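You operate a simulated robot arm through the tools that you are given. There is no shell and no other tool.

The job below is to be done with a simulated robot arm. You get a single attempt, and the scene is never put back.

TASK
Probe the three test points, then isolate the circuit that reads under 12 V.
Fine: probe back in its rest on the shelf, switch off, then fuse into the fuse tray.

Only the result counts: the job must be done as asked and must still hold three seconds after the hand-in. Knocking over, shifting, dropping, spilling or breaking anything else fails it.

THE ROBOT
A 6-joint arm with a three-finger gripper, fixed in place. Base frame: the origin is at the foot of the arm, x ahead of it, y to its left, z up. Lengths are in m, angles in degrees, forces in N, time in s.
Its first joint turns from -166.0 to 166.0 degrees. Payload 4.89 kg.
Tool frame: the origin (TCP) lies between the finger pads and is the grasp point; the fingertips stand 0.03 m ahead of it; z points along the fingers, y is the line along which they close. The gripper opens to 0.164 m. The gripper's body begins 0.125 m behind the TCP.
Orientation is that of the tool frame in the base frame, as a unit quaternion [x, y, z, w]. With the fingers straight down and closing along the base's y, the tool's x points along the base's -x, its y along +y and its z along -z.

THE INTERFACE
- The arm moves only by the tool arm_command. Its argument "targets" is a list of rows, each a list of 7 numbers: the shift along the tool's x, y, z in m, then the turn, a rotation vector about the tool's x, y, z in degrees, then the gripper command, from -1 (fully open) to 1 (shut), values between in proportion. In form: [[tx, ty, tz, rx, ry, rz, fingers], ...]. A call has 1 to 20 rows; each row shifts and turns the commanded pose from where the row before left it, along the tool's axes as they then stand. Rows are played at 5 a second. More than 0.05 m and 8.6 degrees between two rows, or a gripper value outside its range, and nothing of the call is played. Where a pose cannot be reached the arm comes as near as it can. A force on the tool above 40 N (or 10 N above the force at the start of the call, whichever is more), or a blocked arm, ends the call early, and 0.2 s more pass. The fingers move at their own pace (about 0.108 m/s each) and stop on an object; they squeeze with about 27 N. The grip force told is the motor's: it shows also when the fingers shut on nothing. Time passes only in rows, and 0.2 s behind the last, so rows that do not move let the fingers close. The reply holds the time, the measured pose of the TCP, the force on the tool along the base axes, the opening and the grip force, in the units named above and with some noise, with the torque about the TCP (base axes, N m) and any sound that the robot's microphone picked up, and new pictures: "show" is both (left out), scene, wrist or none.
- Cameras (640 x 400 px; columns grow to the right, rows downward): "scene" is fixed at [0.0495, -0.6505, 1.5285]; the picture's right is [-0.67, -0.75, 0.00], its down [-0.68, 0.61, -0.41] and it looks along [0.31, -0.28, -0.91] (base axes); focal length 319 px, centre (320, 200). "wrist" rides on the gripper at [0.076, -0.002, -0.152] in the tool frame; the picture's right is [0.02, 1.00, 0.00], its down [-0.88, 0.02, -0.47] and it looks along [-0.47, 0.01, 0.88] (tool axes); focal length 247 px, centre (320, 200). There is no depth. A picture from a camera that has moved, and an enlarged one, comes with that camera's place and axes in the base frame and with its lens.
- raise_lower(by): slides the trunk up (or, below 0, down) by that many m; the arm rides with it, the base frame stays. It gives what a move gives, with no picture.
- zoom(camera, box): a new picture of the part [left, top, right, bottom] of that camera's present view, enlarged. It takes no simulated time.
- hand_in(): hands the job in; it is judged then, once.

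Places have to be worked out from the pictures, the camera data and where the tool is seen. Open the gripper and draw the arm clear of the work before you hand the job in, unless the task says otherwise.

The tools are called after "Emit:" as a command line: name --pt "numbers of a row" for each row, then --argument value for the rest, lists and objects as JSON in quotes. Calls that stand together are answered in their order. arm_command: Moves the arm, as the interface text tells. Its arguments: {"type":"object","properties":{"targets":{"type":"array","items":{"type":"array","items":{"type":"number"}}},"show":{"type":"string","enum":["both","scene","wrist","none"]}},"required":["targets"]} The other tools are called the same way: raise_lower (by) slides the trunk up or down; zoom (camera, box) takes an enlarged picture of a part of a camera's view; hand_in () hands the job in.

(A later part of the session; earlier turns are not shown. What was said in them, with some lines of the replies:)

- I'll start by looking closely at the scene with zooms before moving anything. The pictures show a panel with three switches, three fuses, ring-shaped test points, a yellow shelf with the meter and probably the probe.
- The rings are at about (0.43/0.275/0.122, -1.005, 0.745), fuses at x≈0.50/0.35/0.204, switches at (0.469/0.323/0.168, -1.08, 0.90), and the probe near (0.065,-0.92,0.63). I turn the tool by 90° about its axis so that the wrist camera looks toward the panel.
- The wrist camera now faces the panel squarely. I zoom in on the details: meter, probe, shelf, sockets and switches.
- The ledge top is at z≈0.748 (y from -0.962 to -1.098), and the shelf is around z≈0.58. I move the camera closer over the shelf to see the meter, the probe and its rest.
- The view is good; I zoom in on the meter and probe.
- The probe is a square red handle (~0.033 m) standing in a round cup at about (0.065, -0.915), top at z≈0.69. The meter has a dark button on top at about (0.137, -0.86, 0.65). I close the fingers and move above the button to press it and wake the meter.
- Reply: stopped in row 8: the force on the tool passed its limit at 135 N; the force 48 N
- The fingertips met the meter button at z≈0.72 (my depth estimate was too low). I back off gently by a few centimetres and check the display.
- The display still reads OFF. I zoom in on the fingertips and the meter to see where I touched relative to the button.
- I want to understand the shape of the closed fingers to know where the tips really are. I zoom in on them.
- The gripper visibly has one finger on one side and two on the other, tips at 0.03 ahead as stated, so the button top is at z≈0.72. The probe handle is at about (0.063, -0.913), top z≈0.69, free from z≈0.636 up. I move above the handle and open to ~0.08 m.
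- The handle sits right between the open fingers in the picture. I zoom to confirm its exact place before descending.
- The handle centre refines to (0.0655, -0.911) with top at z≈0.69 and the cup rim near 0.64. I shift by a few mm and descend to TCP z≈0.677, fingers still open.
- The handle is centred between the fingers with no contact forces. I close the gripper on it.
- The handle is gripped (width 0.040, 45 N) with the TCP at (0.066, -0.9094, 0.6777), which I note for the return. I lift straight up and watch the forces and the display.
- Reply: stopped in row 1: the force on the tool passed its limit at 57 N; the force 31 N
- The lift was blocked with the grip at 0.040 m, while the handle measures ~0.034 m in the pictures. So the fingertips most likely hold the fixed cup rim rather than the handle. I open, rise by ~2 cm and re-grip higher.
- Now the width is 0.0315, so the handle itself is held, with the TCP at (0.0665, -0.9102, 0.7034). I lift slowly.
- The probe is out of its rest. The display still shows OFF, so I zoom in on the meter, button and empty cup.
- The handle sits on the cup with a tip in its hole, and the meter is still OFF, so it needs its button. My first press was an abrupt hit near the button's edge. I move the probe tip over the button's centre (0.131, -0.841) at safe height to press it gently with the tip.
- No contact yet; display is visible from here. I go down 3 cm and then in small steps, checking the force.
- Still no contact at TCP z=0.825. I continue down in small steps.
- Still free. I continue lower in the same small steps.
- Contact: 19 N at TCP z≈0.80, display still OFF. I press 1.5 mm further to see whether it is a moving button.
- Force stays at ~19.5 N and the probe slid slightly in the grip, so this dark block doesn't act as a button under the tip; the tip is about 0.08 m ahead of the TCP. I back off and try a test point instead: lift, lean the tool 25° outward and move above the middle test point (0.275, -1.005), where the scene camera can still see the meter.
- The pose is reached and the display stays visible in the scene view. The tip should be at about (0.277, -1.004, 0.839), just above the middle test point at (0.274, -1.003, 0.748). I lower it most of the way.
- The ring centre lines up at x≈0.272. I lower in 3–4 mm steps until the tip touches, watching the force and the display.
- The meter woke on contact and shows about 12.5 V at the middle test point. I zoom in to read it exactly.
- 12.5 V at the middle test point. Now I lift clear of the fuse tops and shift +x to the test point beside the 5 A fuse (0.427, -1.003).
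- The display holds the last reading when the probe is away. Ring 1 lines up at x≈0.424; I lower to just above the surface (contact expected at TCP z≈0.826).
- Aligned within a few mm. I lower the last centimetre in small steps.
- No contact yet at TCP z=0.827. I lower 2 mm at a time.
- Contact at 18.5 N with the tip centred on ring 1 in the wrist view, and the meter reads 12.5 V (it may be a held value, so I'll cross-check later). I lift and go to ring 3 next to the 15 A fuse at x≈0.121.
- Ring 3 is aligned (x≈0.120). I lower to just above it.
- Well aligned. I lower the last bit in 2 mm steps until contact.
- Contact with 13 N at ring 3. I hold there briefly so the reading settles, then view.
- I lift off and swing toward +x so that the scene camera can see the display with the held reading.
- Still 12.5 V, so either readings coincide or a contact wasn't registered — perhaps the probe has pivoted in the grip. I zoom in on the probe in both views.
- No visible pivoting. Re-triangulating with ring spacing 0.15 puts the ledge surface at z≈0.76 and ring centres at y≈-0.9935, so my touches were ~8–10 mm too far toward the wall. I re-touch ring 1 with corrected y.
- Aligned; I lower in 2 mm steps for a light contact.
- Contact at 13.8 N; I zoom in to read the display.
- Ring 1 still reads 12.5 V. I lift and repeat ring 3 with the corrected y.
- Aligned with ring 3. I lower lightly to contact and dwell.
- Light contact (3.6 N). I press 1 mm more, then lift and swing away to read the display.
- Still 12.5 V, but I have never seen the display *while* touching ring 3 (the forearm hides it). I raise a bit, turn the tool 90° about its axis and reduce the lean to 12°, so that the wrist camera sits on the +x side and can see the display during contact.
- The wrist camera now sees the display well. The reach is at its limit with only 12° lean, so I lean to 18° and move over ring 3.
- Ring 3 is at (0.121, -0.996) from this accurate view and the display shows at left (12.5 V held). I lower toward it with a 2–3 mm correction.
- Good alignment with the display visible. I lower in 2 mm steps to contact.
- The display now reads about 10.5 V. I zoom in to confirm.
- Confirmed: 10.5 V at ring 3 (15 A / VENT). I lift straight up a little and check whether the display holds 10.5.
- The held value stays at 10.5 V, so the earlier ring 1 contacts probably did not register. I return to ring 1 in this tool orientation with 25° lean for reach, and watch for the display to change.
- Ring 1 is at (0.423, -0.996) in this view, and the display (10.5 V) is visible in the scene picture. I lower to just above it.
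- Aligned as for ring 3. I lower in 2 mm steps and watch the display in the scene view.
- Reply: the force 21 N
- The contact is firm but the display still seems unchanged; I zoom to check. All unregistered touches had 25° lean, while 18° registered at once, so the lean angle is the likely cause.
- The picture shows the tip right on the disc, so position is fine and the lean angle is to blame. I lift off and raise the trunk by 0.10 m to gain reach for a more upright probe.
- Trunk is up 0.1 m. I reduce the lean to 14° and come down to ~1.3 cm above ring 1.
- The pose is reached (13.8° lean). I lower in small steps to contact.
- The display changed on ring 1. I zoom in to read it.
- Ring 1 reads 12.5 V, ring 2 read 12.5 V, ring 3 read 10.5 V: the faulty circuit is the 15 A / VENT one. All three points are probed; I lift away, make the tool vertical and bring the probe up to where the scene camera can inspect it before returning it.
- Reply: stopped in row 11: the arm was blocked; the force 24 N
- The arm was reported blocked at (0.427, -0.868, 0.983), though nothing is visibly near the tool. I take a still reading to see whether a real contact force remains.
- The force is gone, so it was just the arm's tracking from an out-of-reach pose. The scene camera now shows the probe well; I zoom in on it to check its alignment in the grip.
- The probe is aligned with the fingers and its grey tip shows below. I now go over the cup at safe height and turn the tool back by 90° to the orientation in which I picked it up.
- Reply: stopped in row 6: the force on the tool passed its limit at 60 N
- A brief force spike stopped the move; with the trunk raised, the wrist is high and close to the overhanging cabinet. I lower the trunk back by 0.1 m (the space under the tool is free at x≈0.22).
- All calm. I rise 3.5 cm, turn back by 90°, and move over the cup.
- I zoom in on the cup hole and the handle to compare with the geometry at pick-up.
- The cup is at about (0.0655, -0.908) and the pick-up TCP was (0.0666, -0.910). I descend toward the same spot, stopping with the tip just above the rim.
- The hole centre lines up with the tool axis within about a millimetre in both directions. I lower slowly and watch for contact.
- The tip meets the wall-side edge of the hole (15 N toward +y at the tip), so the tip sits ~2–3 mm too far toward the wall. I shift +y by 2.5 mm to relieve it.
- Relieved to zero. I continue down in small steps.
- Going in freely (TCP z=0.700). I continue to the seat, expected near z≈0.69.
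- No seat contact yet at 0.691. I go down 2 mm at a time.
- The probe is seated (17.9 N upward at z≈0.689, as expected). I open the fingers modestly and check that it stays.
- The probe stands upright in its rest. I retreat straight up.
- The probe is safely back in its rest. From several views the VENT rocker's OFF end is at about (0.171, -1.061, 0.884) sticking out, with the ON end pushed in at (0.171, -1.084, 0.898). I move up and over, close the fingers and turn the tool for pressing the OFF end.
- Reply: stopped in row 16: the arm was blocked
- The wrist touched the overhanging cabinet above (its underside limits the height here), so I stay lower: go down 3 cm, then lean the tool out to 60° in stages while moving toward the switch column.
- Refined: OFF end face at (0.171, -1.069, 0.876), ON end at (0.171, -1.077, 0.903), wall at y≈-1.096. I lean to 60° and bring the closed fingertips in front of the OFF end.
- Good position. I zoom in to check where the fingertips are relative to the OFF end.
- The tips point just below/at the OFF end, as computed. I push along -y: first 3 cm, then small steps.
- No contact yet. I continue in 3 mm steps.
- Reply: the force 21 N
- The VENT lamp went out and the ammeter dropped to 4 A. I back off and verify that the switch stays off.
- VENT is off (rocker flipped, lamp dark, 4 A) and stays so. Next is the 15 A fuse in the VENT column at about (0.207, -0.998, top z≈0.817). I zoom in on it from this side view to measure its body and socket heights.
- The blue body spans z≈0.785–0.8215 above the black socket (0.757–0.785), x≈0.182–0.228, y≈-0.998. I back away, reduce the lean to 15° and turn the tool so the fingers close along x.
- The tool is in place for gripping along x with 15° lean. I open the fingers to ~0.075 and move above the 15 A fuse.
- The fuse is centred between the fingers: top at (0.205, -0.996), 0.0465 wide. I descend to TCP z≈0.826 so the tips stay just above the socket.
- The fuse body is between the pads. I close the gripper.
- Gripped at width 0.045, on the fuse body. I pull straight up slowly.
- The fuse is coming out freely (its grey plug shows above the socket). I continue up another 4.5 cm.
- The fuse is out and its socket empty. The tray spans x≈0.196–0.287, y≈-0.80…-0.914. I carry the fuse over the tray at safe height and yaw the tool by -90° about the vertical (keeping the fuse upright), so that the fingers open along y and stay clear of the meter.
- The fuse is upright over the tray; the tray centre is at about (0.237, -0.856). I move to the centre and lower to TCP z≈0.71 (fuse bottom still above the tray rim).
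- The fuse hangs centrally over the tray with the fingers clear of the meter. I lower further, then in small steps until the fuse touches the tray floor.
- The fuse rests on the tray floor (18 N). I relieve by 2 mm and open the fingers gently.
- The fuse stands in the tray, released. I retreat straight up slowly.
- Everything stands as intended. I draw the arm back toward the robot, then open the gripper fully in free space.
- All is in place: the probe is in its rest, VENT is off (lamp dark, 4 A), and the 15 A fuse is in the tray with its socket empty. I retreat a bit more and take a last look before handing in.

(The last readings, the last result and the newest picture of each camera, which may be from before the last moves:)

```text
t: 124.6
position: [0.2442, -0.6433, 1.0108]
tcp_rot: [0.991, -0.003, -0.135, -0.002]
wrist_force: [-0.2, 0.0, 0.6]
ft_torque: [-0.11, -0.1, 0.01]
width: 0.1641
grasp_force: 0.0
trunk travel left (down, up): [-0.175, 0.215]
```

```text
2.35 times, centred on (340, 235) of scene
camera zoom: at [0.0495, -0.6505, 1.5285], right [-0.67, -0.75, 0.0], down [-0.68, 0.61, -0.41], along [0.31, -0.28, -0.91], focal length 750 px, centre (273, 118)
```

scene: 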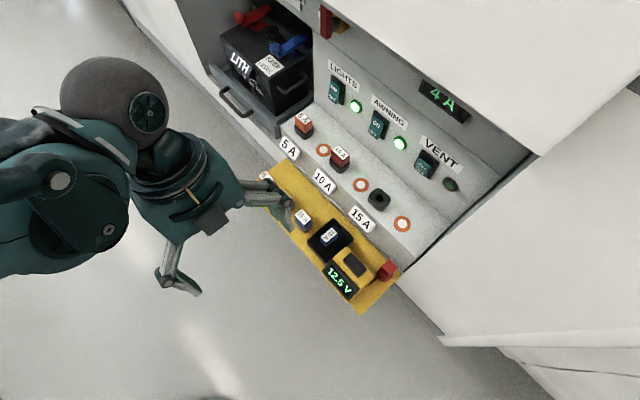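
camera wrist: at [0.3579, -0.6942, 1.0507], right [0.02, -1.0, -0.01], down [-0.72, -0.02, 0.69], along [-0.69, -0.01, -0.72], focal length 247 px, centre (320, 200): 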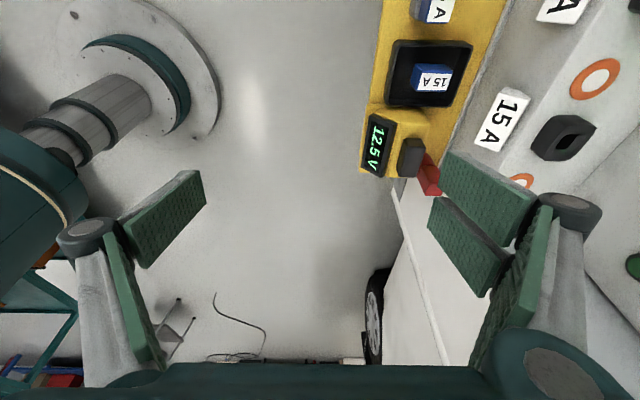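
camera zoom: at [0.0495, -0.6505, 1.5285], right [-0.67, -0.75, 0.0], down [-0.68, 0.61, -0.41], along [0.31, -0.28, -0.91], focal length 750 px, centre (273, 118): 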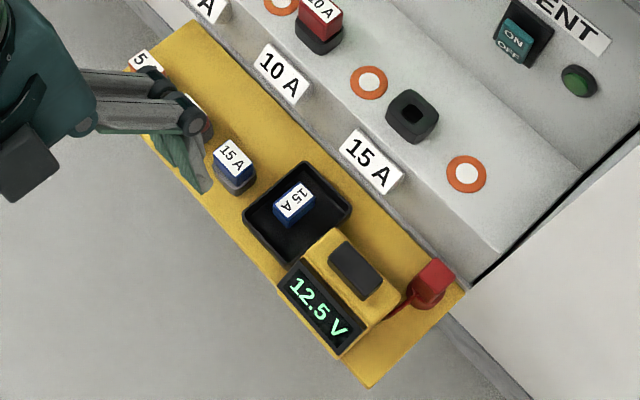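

The probe sits in its rest as it did at the start, the VENT switch is off, the 15 A fuse is in the tray, the spares are untouched, and the arm is clear with the gripper open. I hand in the job.

Emit:
hand_in

```text
The job is handed in.
```

I probed all three test points and isolated the circuit that reads under 12 V: the VENT circuit on the 15 A fuse. The job is handed in; I haven't seen the verdict.

| Test point | Circuit | Reading |
|---|---|---|
| Beside the 5 A fuse | LIGHTS | 12.5 V |
| Beside the 10 A fuse | AWNING | 12.5 V |
| Beside the 15 A fuse | VENT | **10.5 V** |

Test points are matched to circuits by their column on the panel.

- **Probe:** it is back upright in its rest on the shelf.
- **Switch:** VENT is off. Its lamp is dark and the panel ammeter dropped from 6 A to 4 A.
- **Fuse:** I pulled the 15 A fuse after the switch was off. It stands in the fuse tray and its socket is empty.

Four contacts on the way were not clean:

- I pressed the top of the meter too hard early on, peaking at 135 N, while checking whether its dark block was a power button.
- My first grip closed on the probe's rest instead of the probe, and the lift was stopped at 57 N.
- The arm was stopped three times while carrying the tool, once at 60 N. I think the wrist touched the overhanging cabinet.
- Touching test points with the probe leaned at 25° often did not register, so I re-probed two of them more upright.

In the last pictures nothing looks shifted or damaged, and the arm is clear with the gripper open.
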